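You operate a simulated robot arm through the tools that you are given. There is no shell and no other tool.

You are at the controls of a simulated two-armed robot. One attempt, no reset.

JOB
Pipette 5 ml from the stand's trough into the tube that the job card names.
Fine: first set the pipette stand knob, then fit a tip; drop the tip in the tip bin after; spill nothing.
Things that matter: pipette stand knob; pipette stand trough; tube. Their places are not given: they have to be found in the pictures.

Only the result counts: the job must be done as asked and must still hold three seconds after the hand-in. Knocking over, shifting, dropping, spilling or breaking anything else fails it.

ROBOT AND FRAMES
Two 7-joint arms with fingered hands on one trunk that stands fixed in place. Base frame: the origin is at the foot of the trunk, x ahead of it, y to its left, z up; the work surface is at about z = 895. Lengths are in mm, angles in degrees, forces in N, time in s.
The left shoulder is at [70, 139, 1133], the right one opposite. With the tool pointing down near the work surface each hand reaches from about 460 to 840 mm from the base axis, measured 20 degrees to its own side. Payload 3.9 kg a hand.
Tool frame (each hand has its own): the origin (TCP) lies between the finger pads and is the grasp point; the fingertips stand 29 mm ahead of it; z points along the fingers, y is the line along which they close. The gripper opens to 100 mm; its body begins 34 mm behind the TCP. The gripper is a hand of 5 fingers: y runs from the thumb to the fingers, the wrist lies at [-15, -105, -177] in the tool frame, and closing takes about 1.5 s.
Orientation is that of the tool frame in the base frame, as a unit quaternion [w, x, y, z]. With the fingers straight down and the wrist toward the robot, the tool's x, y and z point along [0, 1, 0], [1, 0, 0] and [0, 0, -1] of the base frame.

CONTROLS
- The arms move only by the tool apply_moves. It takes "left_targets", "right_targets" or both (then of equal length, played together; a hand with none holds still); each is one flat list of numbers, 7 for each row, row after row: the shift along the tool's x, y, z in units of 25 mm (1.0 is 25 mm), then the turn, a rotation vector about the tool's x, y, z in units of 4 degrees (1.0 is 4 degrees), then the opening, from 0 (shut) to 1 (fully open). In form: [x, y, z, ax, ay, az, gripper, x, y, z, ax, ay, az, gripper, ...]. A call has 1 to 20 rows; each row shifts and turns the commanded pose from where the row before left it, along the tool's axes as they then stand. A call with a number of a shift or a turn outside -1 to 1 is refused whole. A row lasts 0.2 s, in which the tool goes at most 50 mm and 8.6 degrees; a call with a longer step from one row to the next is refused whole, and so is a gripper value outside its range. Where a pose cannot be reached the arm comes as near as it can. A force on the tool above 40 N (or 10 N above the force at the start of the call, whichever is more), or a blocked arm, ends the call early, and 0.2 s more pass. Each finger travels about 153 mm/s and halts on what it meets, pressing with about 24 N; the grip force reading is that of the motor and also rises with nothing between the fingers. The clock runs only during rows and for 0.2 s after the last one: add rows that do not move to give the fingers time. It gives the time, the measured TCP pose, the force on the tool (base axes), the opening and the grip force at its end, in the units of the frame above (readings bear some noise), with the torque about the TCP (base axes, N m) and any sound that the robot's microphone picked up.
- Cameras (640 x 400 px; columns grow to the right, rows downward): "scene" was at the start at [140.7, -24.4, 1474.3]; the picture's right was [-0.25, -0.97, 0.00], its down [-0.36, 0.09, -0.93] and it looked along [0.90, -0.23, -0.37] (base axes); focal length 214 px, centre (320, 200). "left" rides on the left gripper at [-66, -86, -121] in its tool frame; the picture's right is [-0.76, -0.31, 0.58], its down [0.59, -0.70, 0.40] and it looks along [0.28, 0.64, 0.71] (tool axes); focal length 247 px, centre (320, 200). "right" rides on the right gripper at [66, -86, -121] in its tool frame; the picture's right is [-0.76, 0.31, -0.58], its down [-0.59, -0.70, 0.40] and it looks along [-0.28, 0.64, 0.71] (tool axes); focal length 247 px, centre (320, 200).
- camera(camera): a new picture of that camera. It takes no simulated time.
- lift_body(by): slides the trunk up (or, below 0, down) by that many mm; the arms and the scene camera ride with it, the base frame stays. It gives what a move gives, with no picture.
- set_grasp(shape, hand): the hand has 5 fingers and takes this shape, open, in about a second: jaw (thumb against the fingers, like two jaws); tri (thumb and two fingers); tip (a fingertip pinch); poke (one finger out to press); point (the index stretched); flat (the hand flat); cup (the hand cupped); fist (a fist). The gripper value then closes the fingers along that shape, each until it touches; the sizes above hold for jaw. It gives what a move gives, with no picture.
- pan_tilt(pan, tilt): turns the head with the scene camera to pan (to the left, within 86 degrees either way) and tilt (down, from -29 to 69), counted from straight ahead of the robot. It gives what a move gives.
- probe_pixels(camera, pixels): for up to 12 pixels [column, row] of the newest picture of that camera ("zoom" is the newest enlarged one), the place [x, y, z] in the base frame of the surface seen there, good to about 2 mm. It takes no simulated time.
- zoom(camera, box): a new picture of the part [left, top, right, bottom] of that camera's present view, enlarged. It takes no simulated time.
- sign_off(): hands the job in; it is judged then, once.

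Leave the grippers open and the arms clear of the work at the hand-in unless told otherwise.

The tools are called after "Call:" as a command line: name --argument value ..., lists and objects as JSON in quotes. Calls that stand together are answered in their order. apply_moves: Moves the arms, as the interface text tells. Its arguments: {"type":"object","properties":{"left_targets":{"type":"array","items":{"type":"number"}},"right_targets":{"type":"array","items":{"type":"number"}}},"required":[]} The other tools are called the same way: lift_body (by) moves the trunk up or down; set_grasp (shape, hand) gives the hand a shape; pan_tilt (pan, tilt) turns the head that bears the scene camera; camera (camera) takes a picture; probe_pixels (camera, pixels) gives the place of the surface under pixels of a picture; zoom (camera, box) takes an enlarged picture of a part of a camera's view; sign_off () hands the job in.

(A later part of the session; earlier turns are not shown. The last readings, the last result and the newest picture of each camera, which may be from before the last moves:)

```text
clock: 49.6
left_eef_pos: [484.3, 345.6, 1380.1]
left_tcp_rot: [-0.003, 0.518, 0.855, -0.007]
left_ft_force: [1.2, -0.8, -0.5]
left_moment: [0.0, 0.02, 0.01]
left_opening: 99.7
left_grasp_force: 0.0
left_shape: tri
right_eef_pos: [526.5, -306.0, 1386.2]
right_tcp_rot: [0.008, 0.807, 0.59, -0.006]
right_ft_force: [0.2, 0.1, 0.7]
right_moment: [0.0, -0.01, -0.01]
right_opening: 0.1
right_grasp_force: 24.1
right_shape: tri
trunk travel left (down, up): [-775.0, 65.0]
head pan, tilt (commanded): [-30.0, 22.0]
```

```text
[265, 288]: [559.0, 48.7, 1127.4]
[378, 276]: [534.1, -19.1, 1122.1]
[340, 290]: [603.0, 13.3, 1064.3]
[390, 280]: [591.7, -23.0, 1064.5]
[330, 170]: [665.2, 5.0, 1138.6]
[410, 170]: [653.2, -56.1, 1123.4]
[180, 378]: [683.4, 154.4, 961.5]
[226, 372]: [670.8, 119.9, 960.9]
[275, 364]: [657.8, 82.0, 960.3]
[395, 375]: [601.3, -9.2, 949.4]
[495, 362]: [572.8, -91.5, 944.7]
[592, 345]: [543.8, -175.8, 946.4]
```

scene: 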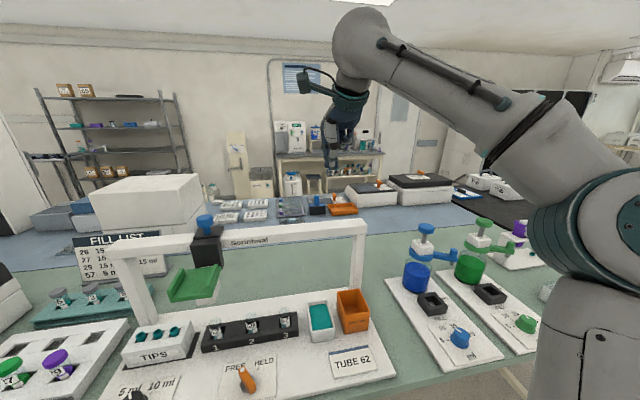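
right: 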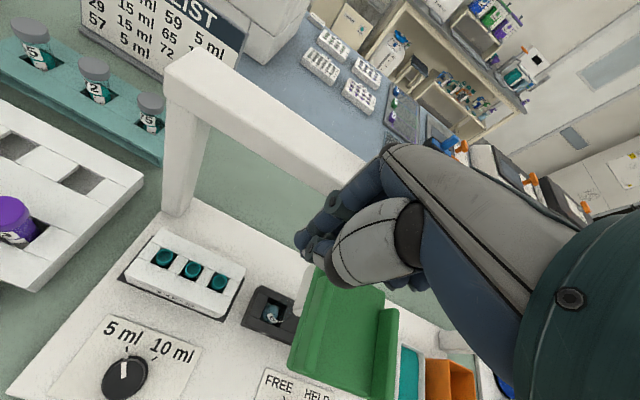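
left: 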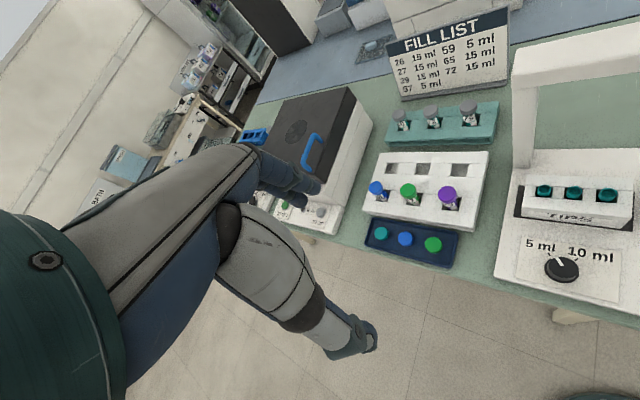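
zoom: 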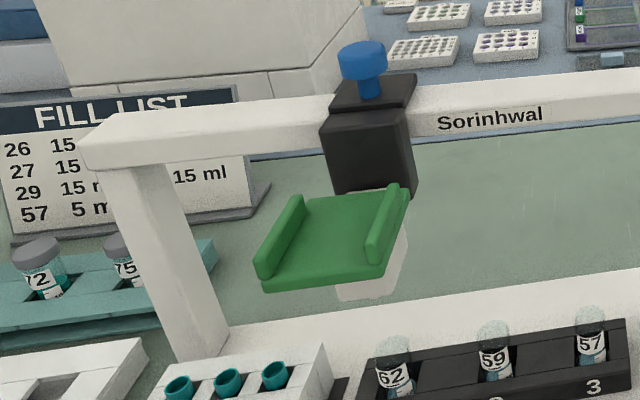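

Head is now at u≈−194; tip T3 at u≈−296.5, so ~102 mm to go left. I rotate the left hand to bearing −19.5° and close its fingers (12 rows), then bring it above the tray.

Call:
apply_moves --left_targets '[0, 0, 0, 0, 0, 0.98, 0.7, 0, 0, 0, 0, 0, 0.98, 0.4, 0, 0, 0, 0, 0, 0.98, 0.2, 0, 0, 0, 0, 0, 0.98, 0, 0, 0, 0, 0, 0, 0.98, 0, 0, 0, 0, 0, 0, 0.98, 0, 0, 0, 0, 0, 0, 0.98, 0, 0, 0, 0, 0, 0, 0.98, 0, 0, 0, 0, 0, 0, 0.98, 0, 0, 0, 0, 0, 0, 0.98, 0, 0, 0, 0, 0, 0, 0.98, 0, 0, 0, 0, 0, 0, 0.98, 0]'

Call:
apply_moves --left_targets '[-0.83, 0.584, 0.371, 0, 0, 0, 0, -0.83, 0.584, 0.371, 0, 0, 0, 0, -0.83, 0.584, 0.371, 0, 0, 0, 0, -0.83, 0.584, 0.371, 0, 0, 0, 0, -0.83, 0.584, 0.371, 0, 0, 0, 0, -0.83, 0.584, 0.371, 0, 0, 0, 0, -0.83, 0.584, 0.371, 0, 0, 0, 0, -0.83, 0.584, 0.371, 0, 0, 0, 0, -0.83, 0.584, 0.371, 0, 0, 0, 0, -0.83, 0.584, 0.371, 0, 0, 0, 0, -0.83, 0.584, 0.371, 0, 0, 0, 0, -0.83, 0.584, 0.371, 0, 0, 0, 0, -0.83, 0.584, 0.371, 0, 0, 0, 0, -0.83, 0.584, 0.371, 0, 0, 0, 0]'

Call:
camera --camera "scene"

Call:
camera --camera "left"

```text
clock: 52.2
left_eef_pos: [483.7, 346.2, 1379.1]
left_tcp_rot: [-0.001, 0.816, 0.578, -0.007]
left_ft_force: [0.4, -0.6, 0.1]
left_moment: [-0.02, 0.0, 0.0]
left_opening: 0.0
left_grasp_force: 24.3
left_shape: tri
right_eef_pos: [526.1, -305.0, 1386.3]
right_tcp_rot: [0.008, 0.807, 0.59, -0.006]
right_ft_force: [-0.2, 0.1, 0.7]
right_moment: [0.01, -0.02, 0.03]
right_opening: 0.2
right_grasp_force: 23.9
right_shape: tri
trunk travel left (down, up): [-775.0, 65.0]
head pan, tilt (commanded): [-30.0, 22.0]
```

```text
clock: 55.2
left_eef_pos: [581.2, -1.3, 1251.7]
left_tcp_rot: [0.0, 0.816, 0.578, -0.008]
left_ft_force: [0.5, 0.2, -0.3]
left_moment: [0.02, 0.01, -0.01]
left_opening: 0.0
left_grasp_force: 24.0
left_shape: tri
right_eef_pos: [528.2, -306.9, 1385.6]
right_tcp_rot: [0.007, 0.807, 0.59, -0.006]
right_ft_force: [0.2, 0.1, -0.1]
right_moment: [0.01, 0.0, 0.01]
right_opening: 0.0
right_grasp_force: 23.8
right_shape: tri
trunk travel left (down, up): [-775.0, 65.0]
head pan, tilt (commanded): [-30.0, 22.0]
```

```text
taken
```

scene: 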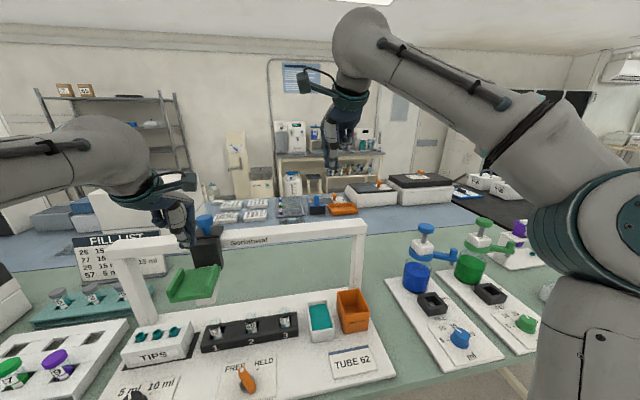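

```text
taken
```

left: 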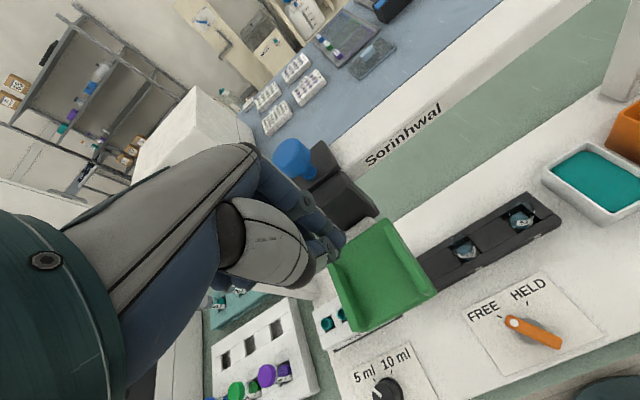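

Left hand is directly above the tray. Lower to z≈1164 (fingers between the rims) and push left by ~90 mm.

Call:
apply_moves --left_targets '[0, 0, 0.88, 0, 0, 0, 0, 0, 0, 0.88, 0, 0, 0, 0, 0, 0, 0.88, 0, 0, 0, 0, 0, 0, 0.86, 0, 0, 0, 0, 0, 0, 0, 0, 0, 0, 0]'

Call:
zoom --camera "left" --box '[220, 180, 460, 370]'

```text
clock: 56.4
left_eef_pos: [576.8, 1.9, 1163.0]
left_tcp_rot: [-0.001, 0.817, 0.577, -0.008]
left_ft_force: [0.2, -0.1, 0.6]
left_moment: [0.02, -0.05, -0.02]
left_opening: 0.0
left_grasp_force: 24.2
left_shape: tri
right_eef_pos: [526.7, -305.3, 1385.3]
right_tcp_rot: [0.008, 0.807, 0.59, -0.005]
right_ft_force: [-0.1, 0.1, -0.2]
right_moment: [0.0, -0.01, 0.02]
right_opening: 0.0
right_grasp_force: 23.9
right_shape: tri
trunk travel left (down, up): [-775.0, 65.0]
head pan, tilt (commanded): [-30.0, 22.0]
```

```text
2.11 times, centred on (340, 275) of left
```

zoom: 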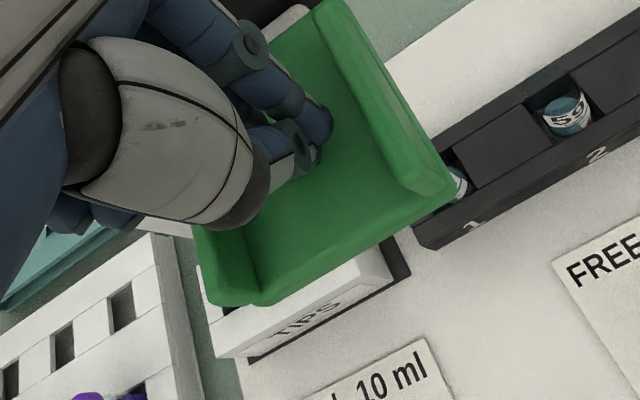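

Call:
apply_moves --left_targets '[0.4, 0, 0, 0, 0, 0, 0, 0.4, 0, 0, 0, 0, 0, 0, 0.4, 0, 0, 0, 0, 0, 0, 0.4, 0, 0, 0, 0, 0, 0, 0.4, 0, 0, 0, 0, 0, 0, 0.4, 0, 0, 0, 0, 0, 0, 0.4, 0, 0, 0, 0, 0, 0, 0.4, 0, 0, 0, 0, 0, 0, 0.4, 0, 0, 0, 0, 0, 0, 0, 0, 0, 0, 0, 0, 0]'

Call:
camera --camera "scene"

Call:
zoom --camera "scene" --box '[90, 200, 230, 380]'

```text
clock: 58.6
left_eef_pos: [605.6, 87.0, 1162.8]
left_tcp_rot: [-0.001, 0.817, 0.577, -0.009]
left_ft_force: [1.7, -0.1, 2.6]
left_moment: [0.04, -0.04, -0.02]
left_opening: 0.0
left_grasp_force: 24.0
left_shape: tri
right_eef_pos: [527.6, -305.6, 1385.6]
right_tcp_rot: [0.008, 0.807, 0.59, -0.004]
right_ft_force: [-0.3, 0.0, 1.2]
right_moment: [0.02, -0.01, -0.02]
right_opening: 0.1
right_grasp_force: 24.4
right_shape: tri
trunk travel left (down, up): [-775.0, 65.0]
head pan, tilt (commanded): [-30.0, 22.0]
```

```text
taken
```

scene: 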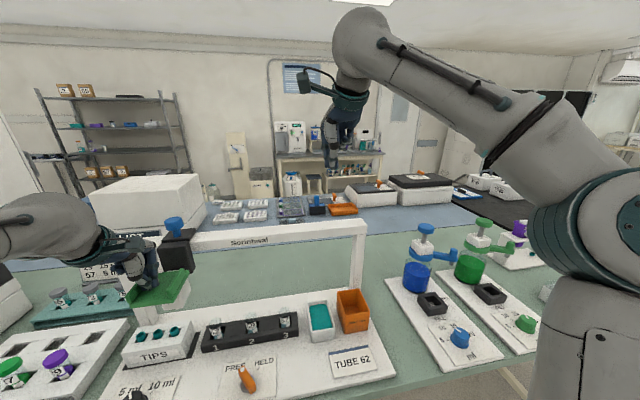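

```text
2.22 times, centred on (160, 290) of scene
```

zoom: 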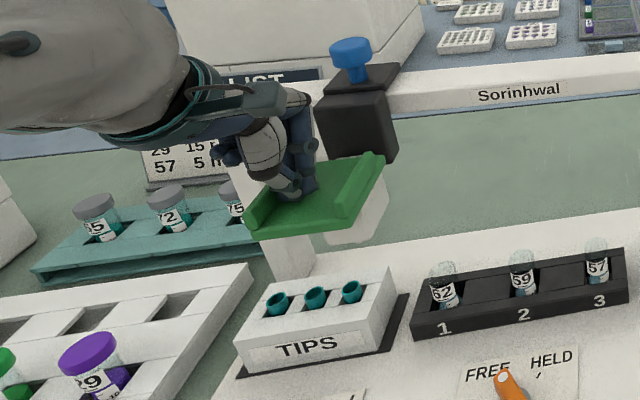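

Head slid. Probe the tray and block to compute its u now.

Call:
probe_pixels --camera "zoom" --pixels '[[250, 232], [335, 226], [330, 240], [375, 220], [378, 158], [345, 205], [250, 210], [320, 115], [392, 110], [350, 240], [388, 205], [262, 200]]'

Call:
zoom --camera "scene" --box '[120, 260, 210, 340]'

```text
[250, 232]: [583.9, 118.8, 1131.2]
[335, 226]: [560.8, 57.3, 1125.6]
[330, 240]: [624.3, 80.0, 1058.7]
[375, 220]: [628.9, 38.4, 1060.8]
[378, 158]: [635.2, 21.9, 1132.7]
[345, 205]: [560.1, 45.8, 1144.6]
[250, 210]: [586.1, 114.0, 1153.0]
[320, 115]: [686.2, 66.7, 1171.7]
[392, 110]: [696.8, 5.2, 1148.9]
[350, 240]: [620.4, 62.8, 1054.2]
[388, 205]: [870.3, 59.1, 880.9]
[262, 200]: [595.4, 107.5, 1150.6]
```

```text
5.00 times, centred on (165, 300) of scene
```

zoom: 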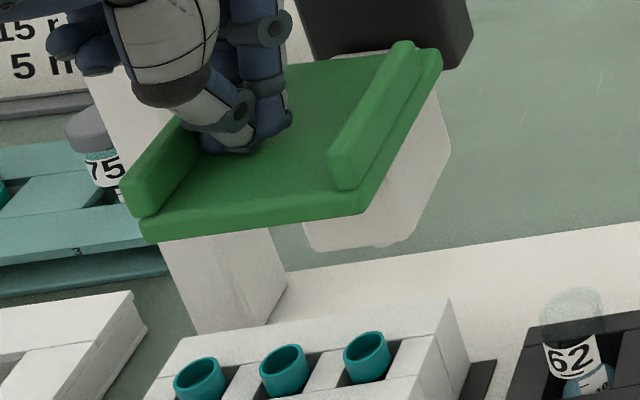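

Call:
probe_pixels --camera "zoom" --pixels '[[308, 230], [320, 235], [340, 235], [360, 230], [375, 225], [390, 225], [405, 220], [420, 200], [440, 160], [388, 245], [147, 235], [360, 208]]'

Call:
zoom --camera "scene" --box '[175, 285, 215, 315]'

```text
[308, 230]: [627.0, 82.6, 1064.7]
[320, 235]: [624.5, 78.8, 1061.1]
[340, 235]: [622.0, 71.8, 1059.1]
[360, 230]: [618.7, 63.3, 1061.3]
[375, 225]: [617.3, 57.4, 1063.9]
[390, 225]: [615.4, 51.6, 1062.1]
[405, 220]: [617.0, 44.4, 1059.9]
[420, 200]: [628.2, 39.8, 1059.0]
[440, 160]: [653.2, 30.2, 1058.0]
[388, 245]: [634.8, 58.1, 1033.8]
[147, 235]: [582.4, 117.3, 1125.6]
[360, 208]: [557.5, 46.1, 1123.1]
```

```text
13.33 times, centred on (195, 300) of scene
```

zoom: 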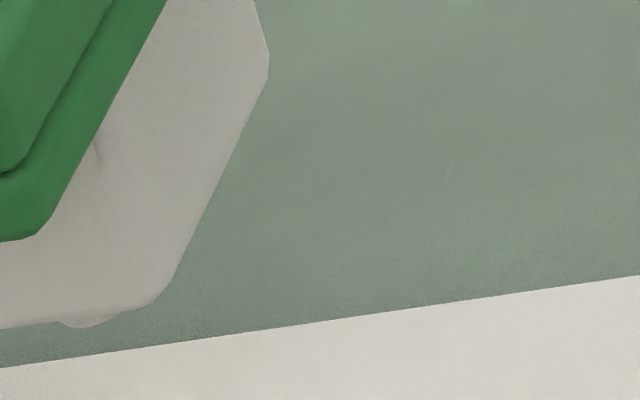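

The nozzle is faintly visible below the block (u≈−270, v≈584, bottom z≈1033). Now probe tip T3 and T2 rims in the same view for consistency.

Call:
zoom --camera "scene" --box '[150, 320, 210, 350]'

```text
10.67 times, centred on (180, 335) of scene
```

zoom: 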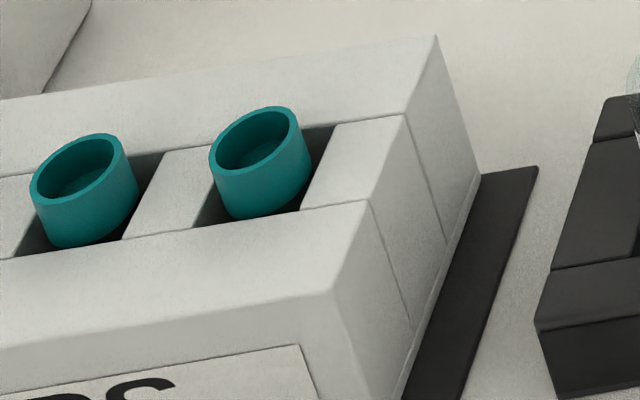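

Call:
probe_pixels --camera "zoom" --pixels '[[213, 148], [294, 118], [240, 175], [270, 170], [255, 111], [262, 190], [34, 180], [120, 145], [65, 202], [90, 215], [240, 205], [300, 180]]'

```text
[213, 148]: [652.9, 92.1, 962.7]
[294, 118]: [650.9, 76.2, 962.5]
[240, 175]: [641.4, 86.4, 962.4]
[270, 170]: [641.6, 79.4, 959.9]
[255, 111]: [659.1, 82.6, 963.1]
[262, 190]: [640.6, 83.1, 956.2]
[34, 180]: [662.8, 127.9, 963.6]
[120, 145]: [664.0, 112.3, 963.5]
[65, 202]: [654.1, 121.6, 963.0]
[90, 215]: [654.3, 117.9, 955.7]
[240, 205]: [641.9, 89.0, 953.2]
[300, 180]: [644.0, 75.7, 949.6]
```

T3 centre ≈ (650.3, 84.1) → u −296.5, v 585. The head is at u≈−269. Move 27 mm further left.

Call:
apply_moves --left_targets '[0.27, 0, -0.05, 0, 0, 0, 0, 0.27, 0, 0, 0, 0, 0, 0, 0.27, 0, 0, 0, 0, 0, 0, 0.27, 0, 0, 0, 0, 0, 0, 0, 0, 0, 0, 0, 0, 0]'

Call:
zoom --camera "scene" --box '[120, 260, 210, 340]'

Call:
camera --camera "left"

```text
clock: 59.8
left_eef_pos: [615.2, 111.5, 1163.0]
left_tcp_rot: [0.0, 0.816, 0.577, -0.007]
left_ft_force: [-0.6, 0.6, 1.4]
left_moment: [0.01, 0.04, -0.03]
left_opening: 0.0
left_grasp_force: 23.7
left_shape: tri
right_eef_pos: [527.2, -305.6, 1385.7]
right_tcp_rot: [0.008, 0.807, 0.59, -0.005]
right_ft_force: [0.4, -0.9, 0.0]
right_moment: [-0.01, -0.02, -0.03]
right_opening: 0.1
right_grasp_force: 24.5
right_shape: tri
trunk travel left (down, up): [-775.0, 65.0]
head pan, tilt (commanded): [-30.0, 22.0]
```

```text
5.00 times, centred on (165, 300) of scene
```

zoom: 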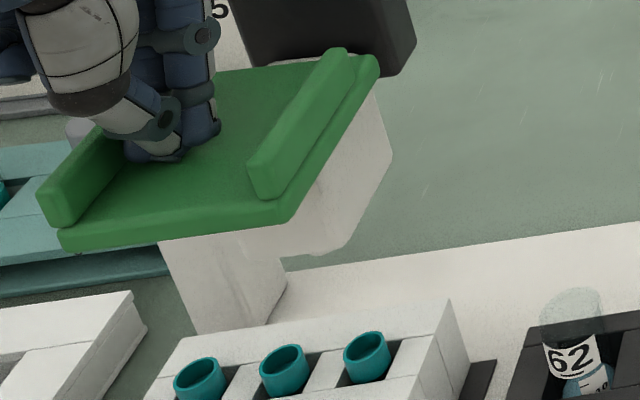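

```text
taken
```

left: 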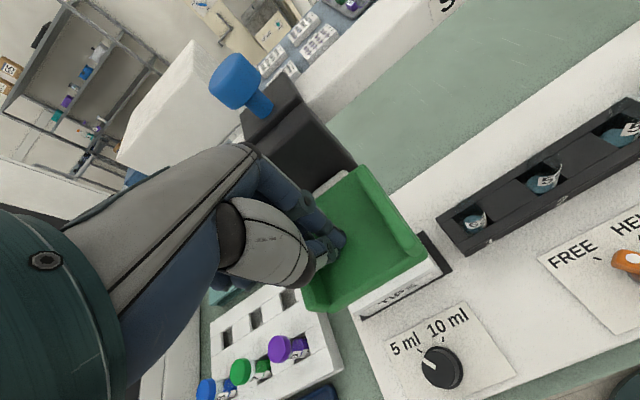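

Call:
probe_pixels --camera "zoom" --pixels '[[66, 247], [280, 219], [60, 235], [290, 210], [325, 240], [340, 235], [355, 215], [385, 160], [300, 235], [310, 245], [290, 240], [352, 60]]'

Call:
zoom --camera "scene" --box '[140, 290, 200, 330]'

```text
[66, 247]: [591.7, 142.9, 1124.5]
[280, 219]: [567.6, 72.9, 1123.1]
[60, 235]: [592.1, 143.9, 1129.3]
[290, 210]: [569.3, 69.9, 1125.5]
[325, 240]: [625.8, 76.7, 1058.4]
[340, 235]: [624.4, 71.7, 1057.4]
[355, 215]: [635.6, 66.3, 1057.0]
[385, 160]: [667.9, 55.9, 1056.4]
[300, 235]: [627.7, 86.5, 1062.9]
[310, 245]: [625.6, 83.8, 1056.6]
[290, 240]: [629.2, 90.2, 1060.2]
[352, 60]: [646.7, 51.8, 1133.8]
```

```text
10.00 times, centred on (170, 310) of scene
```

zoom: 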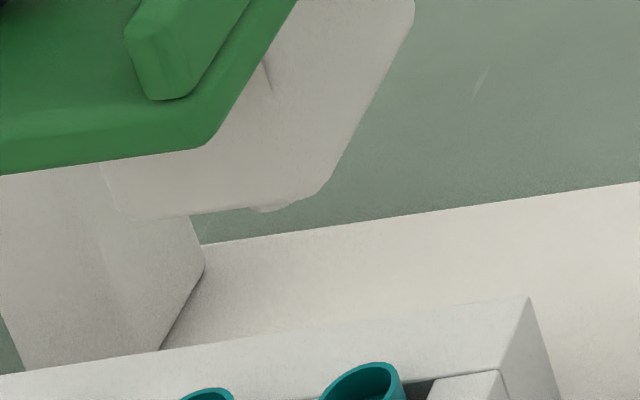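

Call:
probe_pixels --camera "zoom" --pixels '[[108, 180], [112, 195], [125, 210], [250, 200], [265, 209], [275, 209], [300, 195], [318, 185], [330, 170], [345, 395], [385, 375], [325, 395]]'

```text
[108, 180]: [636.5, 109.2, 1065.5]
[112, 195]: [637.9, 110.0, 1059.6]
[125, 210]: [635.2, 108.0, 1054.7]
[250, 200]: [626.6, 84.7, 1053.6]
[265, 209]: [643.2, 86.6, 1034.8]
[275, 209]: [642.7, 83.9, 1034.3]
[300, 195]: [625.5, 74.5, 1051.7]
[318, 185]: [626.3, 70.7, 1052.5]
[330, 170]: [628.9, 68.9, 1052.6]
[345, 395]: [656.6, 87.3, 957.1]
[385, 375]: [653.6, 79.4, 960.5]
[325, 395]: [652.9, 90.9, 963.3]
```

Nozzle/head u≈−296 and T3 u≈−296.5: aligned within ~1 mm. Press the tray down 60 mm first, then check.

Call:
apply_moves --left_targets '[0, 0, 0.4, 0, 0, 0, 0, 0, 0, 0.4, 0, 0, 0, 0, 0, 0, 0.4, 0, 0, 0, 0, 0, 0, 0.4, 0, 0, 0, 0, 0, 0, 0.4, 0, 0, 0, 0, 0, 0, 0.4, 0, 0, 0, 0, 0, 0, 0, 0, 0, 0, 0]'

Call:
zoom --camera "scene" --box '[120, 260, 210, 350]'

Call:
camera --camera "left"

```text
clock: 61.4
left_eef_pos: [614.9, 111.4, 1104.2]
left_tcp_rot: [0.0, 0.817, 0.577, -0.007]
left_ft_force: [0.4, 1.3, 5.7]
left_moment: [0.05, 0.0, -0.03]
left_opening: 0.3
left_grasp_force: 24.1
left_shape: tri
right_eef_pos: [526.6, -305.0, 1386.5]
right_tcp_rot: [0.008, 0.807, 0.59, -0.004]
right_ft_force: [-0.6, -0.7, 0.1]
right_moment: [0.02, 0.02, 0.02]
right_opening: 0.0
right_grasp_force: 24.5
right_shape: tri
trunk travel left (down, up): [-775.0, 65.0]
head pan, tilt (commanded): [-30.0, 22.0]
```

```text
4.44 times, centred on (165, 305) of scene
```

zoom: 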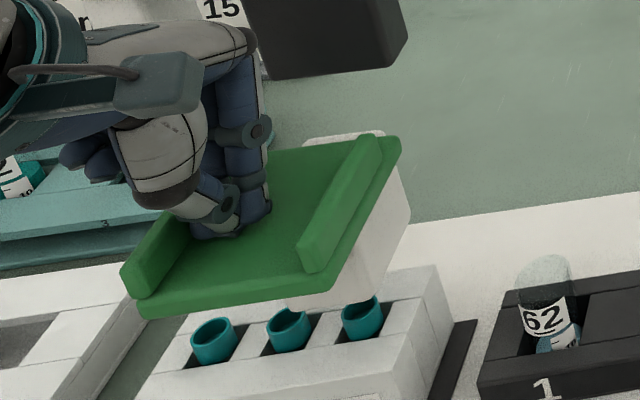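

```text
taken
```

left: 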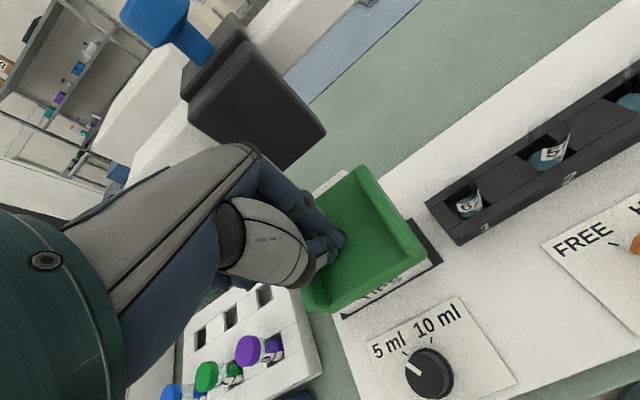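

Call:
zoom --camera "scene" --box '[155, 310, 195, 345]'

```text
11.43 times, centred on (175, 328) of scene
```

zoom: 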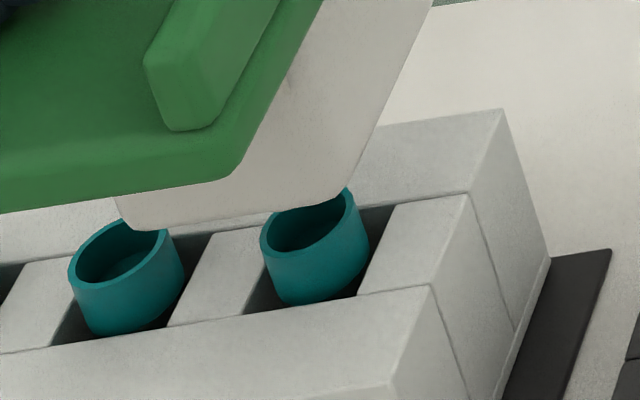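

Checking by projection, the block centre lines up with T3 within ~1 mm. Continue pressing down 20 mm slowly.

Call:
apply_moves --left_targets '[0, 0, 0.2, 0, 0, 0, 0, 0, 0, 0.2, 0, 0, 0, 0, 0, 0, 0.2, 0, 0, 0, 0, 0, 0, 0.2, 0, 0, 0, 0, 0, 0, 0, 0, 0, 0, 0]'

Call:
zoom --camera "scene" --box '[140, 290, 200, 350]'

```text
clock: 62.6
left_eef_pos: [615.1, 111.3, 1084.2]
left_tcp_rot: [0.0, 0.817, 0.577, -0.008]
left_ft_force: [1.0, 0.8, 6.1]
left_moment: [0.05, -0.04, -0.02]
left_opening: 0.0
left_grasp_force: 24.2
left_shape: tri
right_eef_pos: [525.6, -306.0, 1386.1]
right_tcp_rot: [0.008, 0.807, 0.59, -0.005]
right_ft_force: [-0.8, 0.0, 0.1]
right_moment: [0.02, -0.02, -0.03]
right_opening: 0.0
right_grasp_force: 23.7
right_shape: tri
trunk travel left (down, up): [-775.0, 65.0]
head pan, tilt (commanded): [-30.0, 22.0]
```

```text
6.67 times, centred on (170, 320) of scene
```

zoom: 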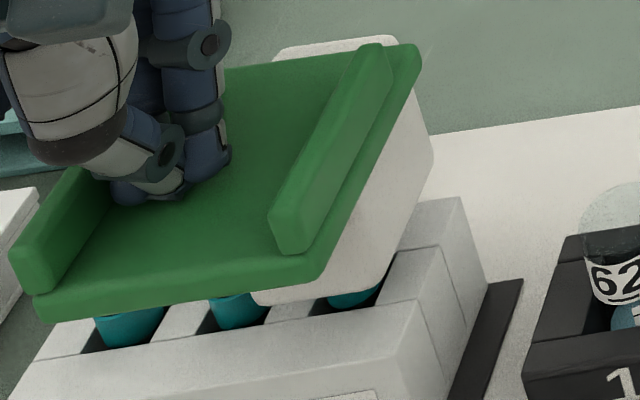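

Nozzle should be inside the tip mouth now. Keep pressing slowly.

Call:
apply_moves --left_targets '[0, 0, 0.16, 0, 0, 0, 0, 0, 0, 0.16, 0, 0, 0, 0, 0, 0, 0.16, 0, 0, 0, 0, 0, 0, 0, 0, 0, 0, 0]'

Call:
zoom --camera "scene" --box '[140, 290, 200, 350]'

```text
clock: 63.5
left_eef_pos: [616.7, 109.9, 1081.3]
left_tcp_rot: [0.009, 0.816, 0.579, 0.001]
left_ft_force: [-5.4, 2.8, 18.0]
left_moment: [0.08, 0.19, -0.02]
left_opening: 0.2
left_grasp_force: 24.6
left_shape: tri
right_eef_pos: [525.0, -305.9, 1385.2]
right_tcp_rot: [0.008, 0.808, 0.589, -0.005]
right_ft_force: [1.5, 0.0, 0.4]
right_moment: [-0.01, 0.01, 0.01]
right_opening: 0.5
right_grasp_force: 24.1
right_shape: tri
trunk travel left (down, up): [-775.0, 65.0]
head pan, tilt (commanded): [-30.0, 22.0]
stopped in row 4 (left hand): the force on the tool passed its limit at 42 N (the readings are from after the stop); the commanded pose is now the measured one
```

```text
6.67 times, centred on (170, 320) of scene
```

zoom: 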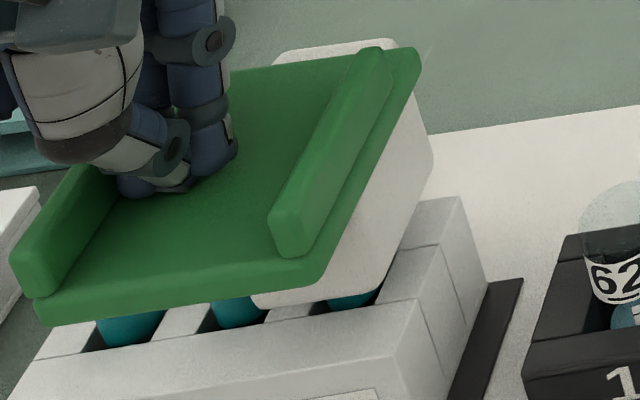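

A hard stop (42 N) at ~80 mm of travel: the tip should be seated. I raise slowly and look whether the tip comes along.

Call:
apply_moves --left_targets '[0, 0, -0.3, 0, 0, 0, 0, 0, 0, -0.4, 0, 0, 0, 0, 0, 0, -0.4, 0, 0, 0, 0, 0, 0, -0.4, 0, 0, 0, 0, 0, 0, -0.4, 0, 0, 0, 0, 0, 0, -0.4, 0, 0, 0, 0, 0, 0, -0.4, 0, 0, 0, 0, 0, 0, -0.4, 0, 0, 0, 0, 0, 0, 0, 0, 0, 0, 0]'

Call:
zoom --camera "scene" --box '[120, 260, 210, 350]'

```text
clock: 65.5
left_eef_pos: [616.6, 113.2, 1154.8]
left_tcp_rot: [0.007, 0.816, 0.578, -0.003]
left_ft_force: [-0.2, -0.7, 3.5]
left_moment: [-0.01, 0.04, -0.01]
left_opening: 0.4
left_grasp_force: 24.4
left_shape: tri
right_eef_pos: [526.3, -305.7, 1386.3]
right_tcp_rot: [0.007, 0.807, 0.59, -0.005]
right_ft_force: [-0.4, 0.1, -0.2]
right_moment: [-0.02, -0.01, 0.01]
right_opening: 0.2
right_grasp_force: 24.1
right_shape: tri
trunk travel left (down, up): [-775.0, 65.0]
head pan, tilt (commanded): [-30.0, 22.0]
```

```text
4.44 times, centred on (165, 305) of scene
```

zoom: 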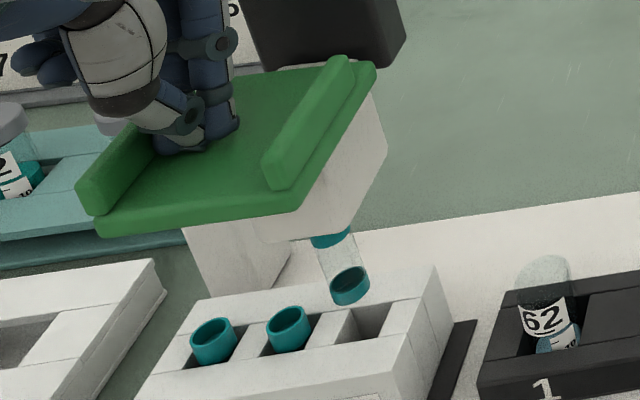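

The tip is on the nozzle (T3 slot now empty). Raise the hand fully and measure the tip's bottom.

Call:
apply_moves --left_targets '[0, 0, -0.3, 0, 0, 0, 0, 0, 0, -0.1, 0, 0, 0, 0, 0, 0, 0, 0, 0, 0, 0]'

Call:
zoom --camera "scene" --box '[150, 290, 200, 340]'

Call:
probe_pixels --camera "zoom" --pixels '[[300, 120], [310, 135], [330, 180], [340, 215], [345, 230], [340, 245], [325, 215], [360, 215], [350, 250], [330, 110]]'

```text
clock: 66.3
left_eef_pos: [617.5, 111.8, 1164.6]
left_tcp_rot: [0.005, 0.816, 0.578, -0.003]
left_ft_force: [-0.6, 0.0, 0.4]
left_moment: [-0.03, 0.03, 0.04]
left_opening: 0.0
left_grasp_force: 23.7
left_shape: tri
right_eef_pos: [526.8, -306.2, 1385.8]
right_tcp_rot: [0.008, 0.807, 0.59, -0.005]
right_ft_force: [0.5, -0.2, 0.5]
right_moment: [-0.04, 0.0, 0.01]
right_opening: 0.0
right_grasp_force: 23.6
right_shape: tri
trunk travel left (down, up): [-775.0, 65.0]
head pan, tilt (commanded): [-30.0, 22.0]
```

```text
8.00 times, centred on (175, 315) of scene
```

zoom: 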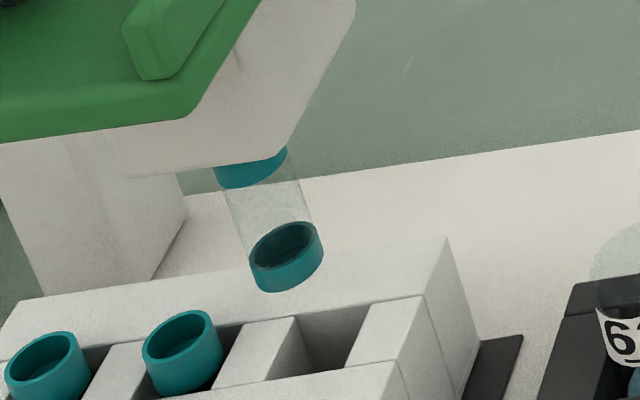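

```text
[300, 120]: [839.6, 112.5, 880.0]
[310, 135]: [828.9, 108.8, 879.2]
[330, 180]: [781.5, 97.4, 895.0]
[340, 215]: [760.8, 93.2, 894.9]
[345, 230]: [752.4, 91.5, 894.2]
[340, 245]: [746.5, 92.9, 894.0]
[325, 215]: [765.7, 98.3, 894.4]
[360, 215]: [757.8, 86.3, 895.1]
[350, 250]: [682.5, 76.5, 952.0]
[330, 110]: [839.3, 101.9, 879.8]
```

Call:
probe_pixels --camera "zoom" --pixels '[[250, 178], [270, 170], [225, 180], [285, 265], [270, 280], [285, 285], [310, 260], [258, 265], [287, 240], [300, 250]]'

Call:
zoom --camera "left" --box '[260, 150, 480, 340]'

```text
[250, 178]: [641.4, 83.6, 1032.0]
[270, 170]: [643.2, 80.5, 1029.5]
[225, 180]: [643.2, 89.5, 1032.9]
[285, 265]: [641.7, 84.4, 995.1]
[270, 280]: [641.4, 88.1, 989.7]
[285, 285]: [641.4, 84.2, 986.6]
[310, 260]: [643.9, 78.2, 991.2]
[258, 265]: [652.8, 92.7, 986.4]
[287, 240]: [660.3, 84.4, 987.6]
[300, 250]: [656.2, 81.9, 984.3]
```

```text
2.11 times, centred on (370, 245) of left
```

zoom: 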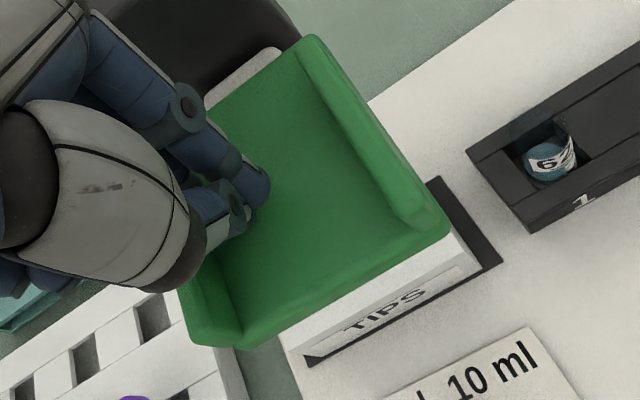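

Tip bottom is at z≈985 (head up), so ~60 mm of travel reaches the trough liquid. Now slide the head to the right: left hand pushes the right rim ~180 mm (to about u −142), where the right hand will take over.

Call:
apply_moves --left_targets '[-0.3, 0, 0, 0, 0, 0, 0, -0.4, 0, 0, 0, 0, 0, 0, -0.4, 0, 0, 0, 0, 0, 0, -0.4, 0, 0, 0, 0, 0, 0, -0.4, 0, 0, 0, 0, 0, 0, -0.4, 0, 0, 0, 0, 0, 0, -0.4, 0, 0, 0, 0, 0, 0, -0.4, 0, 0, 0, 0, 0, 0, -0.4, 0, 0, 0, 0, 0, 0, -0.4, 0, 0, 0, 0, 0, 0, -0.4, 0, 0, 0, 0, 0, 0, -0.4, 0, 0, 0, 0, 0, 0, -0.4, 0, 0, 0, 0, 0, 0, -0.4, 0, 0, 0, 0, 0, 0, -0.4, 0, 0, 0, 0, 0, 0, -0.4, 0, 0, 0, 0, 0, 0, -0.4, 0, 0, 0, 0, 0, 0, -0.4, 0, 0, 0, 0, 0, 0, -0.3, 0, 0, 0, 0, 0, 0]'

Call:
camera --camera "scene"

Call:
camera --camera "left"

```text
clock: 70.3
left_eef_pos: [555.1, -63.6, 1166.4]
left_tcp_rot: [0.007, 0.815, 0.579, -0.003]
left_ft_force: [0.5, -0.5, 0.0]
left_moment: [0.03, 0.01, -0.02]
left_opening: 0.0
left_grasp_force: 23.8
left_shape: tri
right_eef_pos: [526.7, -306.0, 1386.8]
right_tcp_rot: [0.009, 0.808, 0.59, -0.005]
right_ft_force: [-0.5, -1.1, -0.4]
right_moment: [-0.02, -0.02, 0.03]
right_opening: 0.0
right_grasp_force: 23.8
right_shape: tri
trunk travel left (down, up): [-775.0, 65.0]
head pan, tilt (commanded): [-30.0, 22.0]
```

```text
taken
```

scene: 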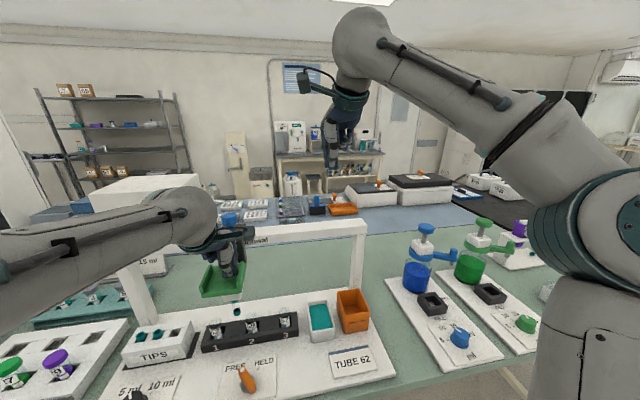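

```text
taken
```

left: 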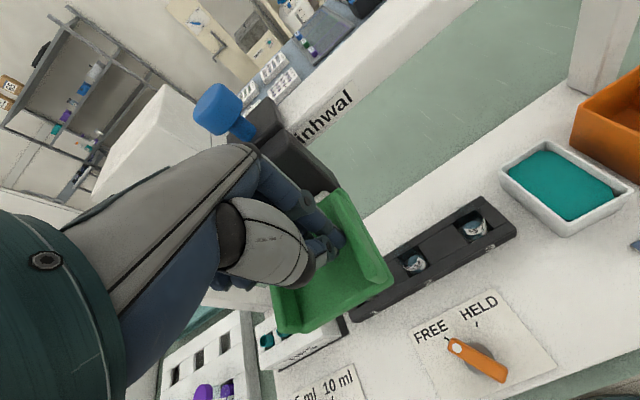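

Head is now ≈ u −139 with the tip hanging above the rack between slots. Left hand: lift clear and move back-left to a staging spot.

Call:
apply_moves --left_targets '[0.1, 0, -0.8, 0, 0, 0, 0, 0, 0, -1, 0, 0, 0, 0, 0, 0, -1, 0, 0, 0, 0, 0, 0, -1, 0, 0, 0, 0, 0.68, -0.846, 0.33, 0, 0, 0, 0, 0.68, -0.846, 0.33, 0, 0, 0, 0, 0.68, -0.846, 0.33, 0, 0, 0, 0, 0.68, -0.846, 0.33, 0, 0, 0, 0, 0.68, -0.846, 0.33, 0, 0, 0, 0, 0.68, -0.846, 0.33, 0, 0, 0, 0, 0.68, -0.846, 0.33, 0, 0, 0, 0, 0.68, -0.846, 0.33, 0, 0, 0, 0]'

Call:
camera --camera "scene"

```text
clock: 72.9
left_eef_pos: [440.4, 125.5, 1194.1]
left_tcp_rot: [0.006, 0.816, 0.578, -0.005]
left_ft_force: [0.0, -1.3, -0.5]
left_moment: [-0.01, 0.02, 0.03]
left_opening: 0.0
left_grasp_force: 24.3
left_shape: tri
right_eef_pos: [526.7, -303.9, 1386.3]
right_tcp_rot: [0.009, 0.808, 0.59, -0.005]
right_ft_force: [0.7, 0.2, 0.9]
right_moment: [-0.04, -0.01, 0.02]
right_opening: 0.0
right_grasp_force: 24.5
right_shape: tri
trunk travel left (down, up): [-775.0, 65.0]
head pan, tilt (commanded): [-30.0, 22.0]
```

```text
taken
```

scene: 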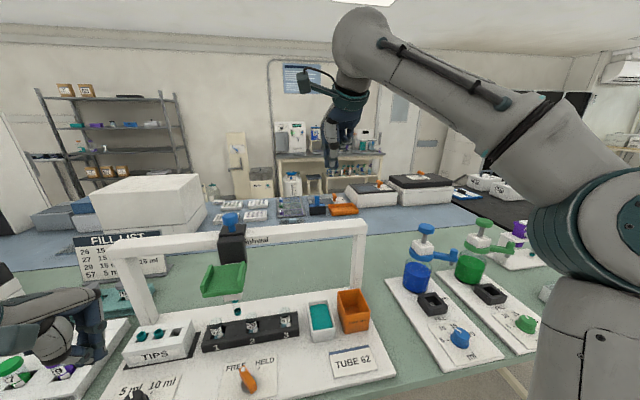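

Clear view. Zoom on the head to measure its u, plus the trough and bin.

Call:
zoom --camera "scene" --box '[180, 200, 280, 350]'

Call:
probe_pixels --camera "zoom" --pixels '[[233, 240], [375, 225], [245, 215], [380, 195], [355, 245], [345, 240], [360, 275], [375, 270], [340, 265], [335, 80], [335, 110], [350, 60]]'

Call:
zoom --camera "scene" --box '[290, 280, 390, 350]'

```text
2.67 times, centred on (230, 275) of scene
```

zoom: 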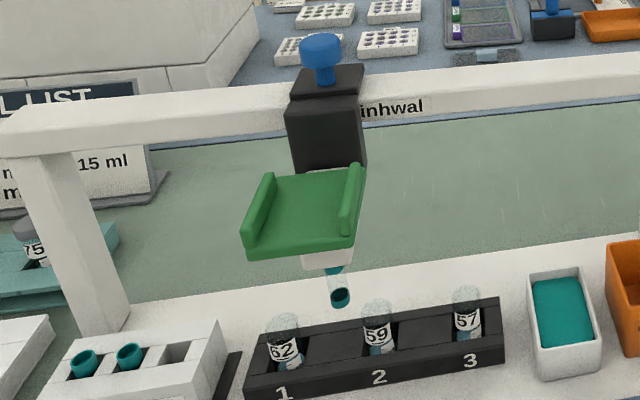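

```text
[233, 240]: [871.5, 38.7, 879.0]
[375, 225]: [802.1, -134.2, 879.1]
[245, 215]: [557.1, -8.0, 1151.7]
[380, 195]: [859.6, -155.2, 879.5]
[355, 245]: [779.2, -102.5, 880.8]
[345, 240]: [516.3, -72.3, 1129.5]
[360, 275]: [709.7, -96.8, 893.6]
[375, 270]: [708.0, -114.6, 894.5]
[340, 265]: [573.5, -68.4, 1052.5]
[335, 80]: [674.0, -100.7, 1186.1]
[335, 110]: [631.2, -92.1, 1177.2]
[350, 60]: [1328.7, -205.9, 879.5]
```

```text
5.71 times, centred on (340, 315) of scene
```

zoom: 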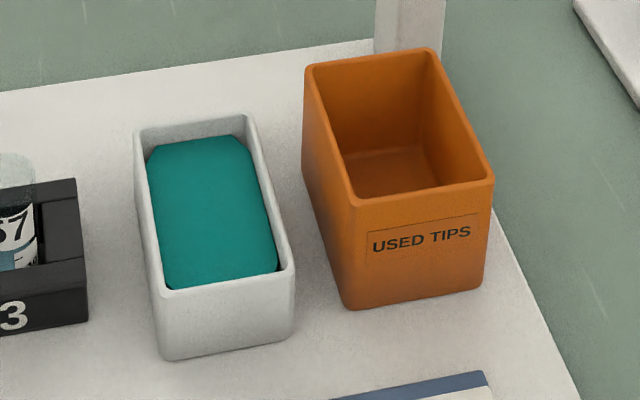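

Call:
probe_pixels --camera "zoom" --pixels '[[140, 130], [248, 118], [165, 293], [288, 270], [210, 215], [310, 70], [428, 52], [352, 202], [487, 180], [160, 160], [270, 260], [175, 280]]'

Call:
zoom --camera "scene" --box '[200, 270, 260, 350]'

```text
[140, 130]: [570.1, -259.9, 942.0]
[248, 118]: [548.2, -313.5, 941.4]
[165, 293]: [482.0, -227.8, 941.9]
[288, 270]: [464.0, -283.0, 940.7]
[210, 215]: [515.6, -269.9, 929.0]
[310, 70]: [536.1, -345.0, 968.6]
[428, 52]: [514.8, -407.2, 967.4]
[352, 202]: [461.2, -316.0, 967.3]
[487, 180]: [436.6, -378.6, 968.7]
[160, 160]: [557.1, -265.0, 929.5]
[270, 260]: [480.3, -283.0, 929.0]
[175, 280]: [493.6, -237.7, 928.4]
```

```text
5.00 times, centred on (230, 310) of scene
```

zoom: 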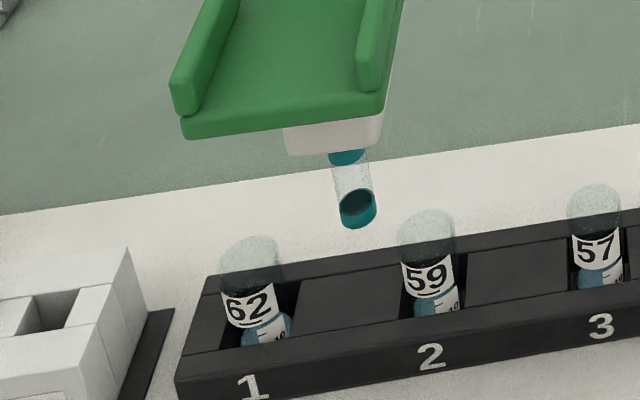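

Trough centre u≈83.5 (v 577), rim z 941, liquid z 929; bin centre u≈178.4, v 580, rim z 968. Now measure the head's u precisely.

Call:
probe_pixels --camera "zoom" --pixels '[[186, 136], [380, 112], [184, 128], [290, 145], [375, 140], [357, 222], [340, 205], [374, 205], [345, 158], [358, 208]]'

```text
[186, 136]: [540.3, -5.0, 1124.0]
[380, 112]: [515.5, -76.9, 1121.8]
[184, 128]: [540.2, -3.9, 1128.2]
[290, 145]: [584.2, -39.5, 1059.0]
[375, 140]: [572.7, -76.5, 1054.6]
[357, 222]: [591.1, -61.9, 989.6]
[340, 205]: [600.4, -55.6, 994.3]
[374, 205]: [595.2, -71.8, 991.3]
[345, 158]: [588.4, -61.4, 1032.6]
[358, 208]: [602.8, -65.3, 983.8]
```

Head u≈−138.5, tip centre u≈−140. Bring the right hand above the tray centre.

Call:
apply_moves --right_targets '[0.8375, -0.149, 0.42, 0, 0, 0, 0, 0.8375, -0.149, 0.42, 0, 0, 0, 0, 0.8375, -0.149, 0.42, 0, 0, 0, 0, 0.8375, -0.149, 0.42, 0, 0, 0, 0, 0.8375, -0.149, 0.42, 0, 0, 0, 0, 0.8375, -0.149, 0.42, 0, 0, 0, 0, 0.8375, -0.149, 0.42, 0, 0, 0, 0, 0.8375, -0.149, 0.42, 0, 0, 0, 0, 0.8375, -0.149, 0.42, 0, 0, 0, 0, 0.8375, -0.149, 0.42, 0, 0, 0, 0, 0.8375, -0.149, 0.42, 0, 0, 0, 0, 0.8375, -0.149, 0.42, 0, 0, 0, 0, 0, 0, 0, 0, 0, 0.5, 0]'

Call:
camera --camera "right"

Call:
camera --camera "scene"

```text
clock: 75.7
left_eef_pos: [441.4, 123.3, 1195.1]
left_tcp_rot: [0.006, 0.816, 0.578, -0.003]
left_ft_force: [-0.4, 0.0, -0.5]
left_moment: [0.01, -0.01, -0.01]
left_opening: 0.0
left_grasp_force: 24.2
left_shape: tri
right_eef_pos: [560.8, -57.1, 1256.9]
right_tcp_rot: [0.008, 0.818, 0.576, -0.005]
right_ft_force: [0.5, 0.2, 0.2]
right_moment: [0.02, 0.0, 0.02]
right_opening: 0.3
right_grasp_force: 23.7
right_shape: tri
trunk travel left (down, up): [-775.0, 65.0]
head pan, tilt (commanded): [-30.0, 22.0]
```

```text
taken
```

right: 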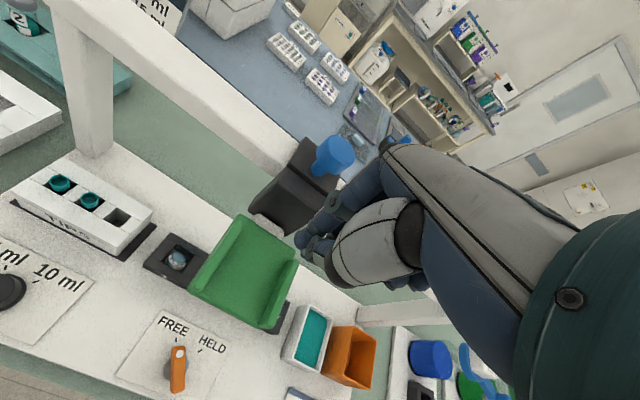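

```text
taken
```

scene: 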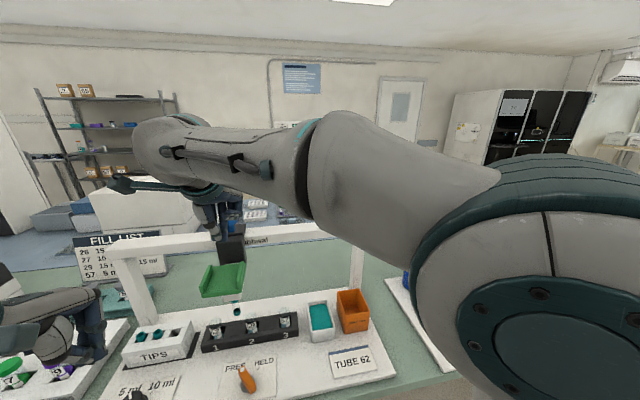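

Right hand is above the tray. Lower to z≈1164 between the rims.

Call:
apply_moves --right_targets '[0.05, 0, 0.744, 0, 0, 0, 0, 0, 0, 0.744, 0, 0, 0, 0, 0, 0, 0.744, 0, 0, 0, 0, 0, 0, 0.744, 0, 0, 0, 0, 0, 0, 0.744, 0, 0, 0, 0, 0, 0, 0, 0, 0, 0, 0]'

Call:
zoom --camera "right" --box '[200, 140, 420, 340]'

```text
clock: 77.1
left_eef_pos: [441.8, 123.0, 1195.2]
left_tcp_rot: [0.006, 0.816, 0.578, -0.003]
left_ft_force: [-0.2, 0.7, -0.6]
left_moment: [-0.01, 0.01, -0.01]
left_opening: 0.4
left_grasp_force: 24.0
left_shape: tri
right_eef_pos: [562.7, -56.1, 1162.9]
right_tcp_rot: [0.008, 0.817, 0.576, -0.005]
right_ft_force: [-0.3, 1.0, 2.8]
right_moment: [0.04, -0.01, -0.04]
right_opening: 0.1
right_grasp_force: 23.8
right_shape: tri
trunk travel left (down, up): [-775.0, 65.0]
head pan, tilt (commanded): [-30.0, 22.0]
```

```text
2.00 times, centred on (310, 240) of right
```

zoom: 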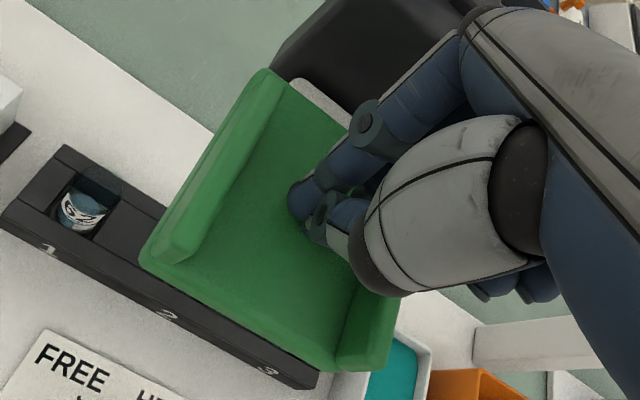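

Push right 232 mm with fingers 2 mm above the tray surface.

Call:
apply_moves --right_targets '[-0.25, 0, -0.08, 0, 0, 0, 0, -0.4, 0, 0, 0, 0, 0, 0, -0.48, 0, 0, 0, 0, 0, 0, -0.48, 0, 0, 0, 0, 0, 0, -0.48, 0, 0, 0, 0, 0, 0, -0.48, 0, 0, 0, 0, 0, 0, -0.48, 0, 0, 0, 0, 0, 0, -0.48, 0, 0, 0, 0, 0, 0, -0.48, 0, 0, 0, 0, 0, 0, -0.48, 0, 0, 0, 0, 0, 0, -0.48, 0, 0, 0, 0, 0, 0, -0.48, 0, 0, 0, 0, 0, 0, -0.48, 0, 0, 0, 0, 0, 0, -0.48, 0, 0, 0, 0, 0, 0, -0.48, 0, 0, 0, 0, 0, 0, -0.48, 0, 0, 0, 0, 0, 0, -0.48, 0, 0, 0, 0, 0, 0, -0.48, 0, 0, 0, 0, 0, 0, -0.48, 0, 0, 0, 0, 0, 0, -0.4, 0, 0, 0, 0, 0, 0]'

Call:
camera --camera "scene"

Call:
camera --camera "right"

```text
clock: 81.3
left_eef_pos: [441.1, 124.0, 1194.1]
left_tcp_rot: [0.006, 0.815, 0.579, -0.004]
left_ft_force: [0.1, -0.4, 0.4]
left_moment: [-0.03, -0.01, 0.01]
left_opening: 0.0
left_grasp_force: 23.8
left_shape: tri
right_eef_pos: [483.6, -273.5, 1169.0]
right_tcp_rot: [0.008, 0.817, 0.576, -0.005]
right_ft_force: [0.9, -0.5, 0.3]
right_moment: [0.01, -0.05, 0.01]
right_opening: 0.0
right_grasp_force: 24.4
right_shape: tri
trunk travel left (down, up): [-775.0, 65.0]
head pan, tilt (commanded): [-30.0, 22.0]
```

```text
taken
```

scene: 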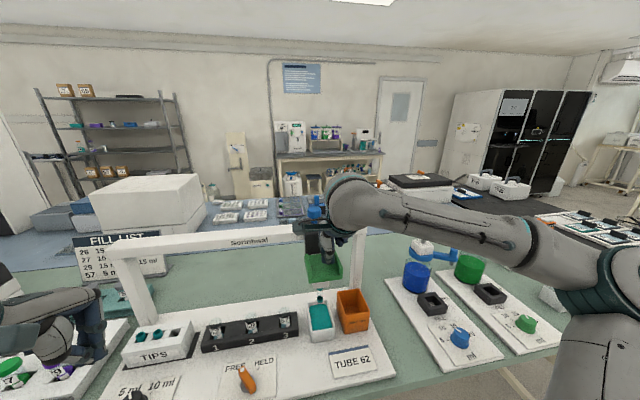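

```text
taken
```

right: 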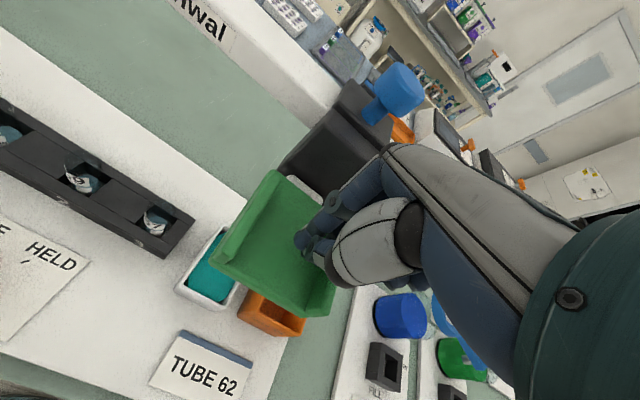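

Let me zoom to measure the tip relative to the trough.

Call:
zoom --camera "scene" --box '[290, 240, 370, 350]'

Call:
probe_pixels --camera "zoom" --pixels '[[285, 185], [305, 190], [295, 195], [288, 160], [240, 150], [365, 140], [245, 160], [320, 165]]'

```text
3.64 times, centred on (330, 295) of scene
```

zoom: 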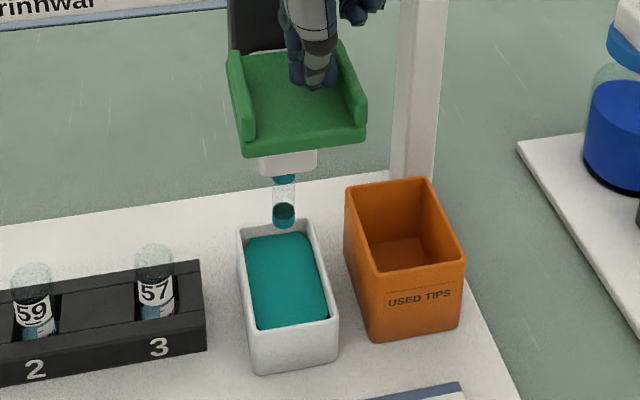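

```text
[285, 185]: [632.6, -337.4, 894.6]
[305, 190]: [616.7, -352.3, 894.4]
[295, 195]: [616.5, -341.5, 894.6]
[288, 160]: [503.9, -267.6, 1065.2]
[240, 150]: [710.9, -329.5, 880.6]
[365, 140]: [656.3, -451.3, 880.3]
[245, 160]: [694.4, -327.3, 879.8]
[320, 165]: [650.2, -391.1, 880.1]
```

Call:
probe_pixels --camera "zoom" --pixels '[[284, 222], [275, 212], [293, 212], [284, 178], [246, 155], [362, 140], [262, 168], [313, 165], [284, 208]]'

```text
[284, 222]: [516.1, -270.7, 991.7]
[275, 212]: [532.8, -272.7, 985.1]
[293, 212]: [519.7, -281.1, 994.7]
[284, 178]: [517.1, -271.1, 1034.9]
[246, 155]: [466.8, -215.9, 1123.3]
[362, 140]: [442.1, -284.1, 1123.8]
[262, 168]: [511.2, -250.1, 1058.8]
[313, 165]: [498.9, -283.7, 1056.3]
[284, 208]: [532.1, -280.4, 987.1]
```

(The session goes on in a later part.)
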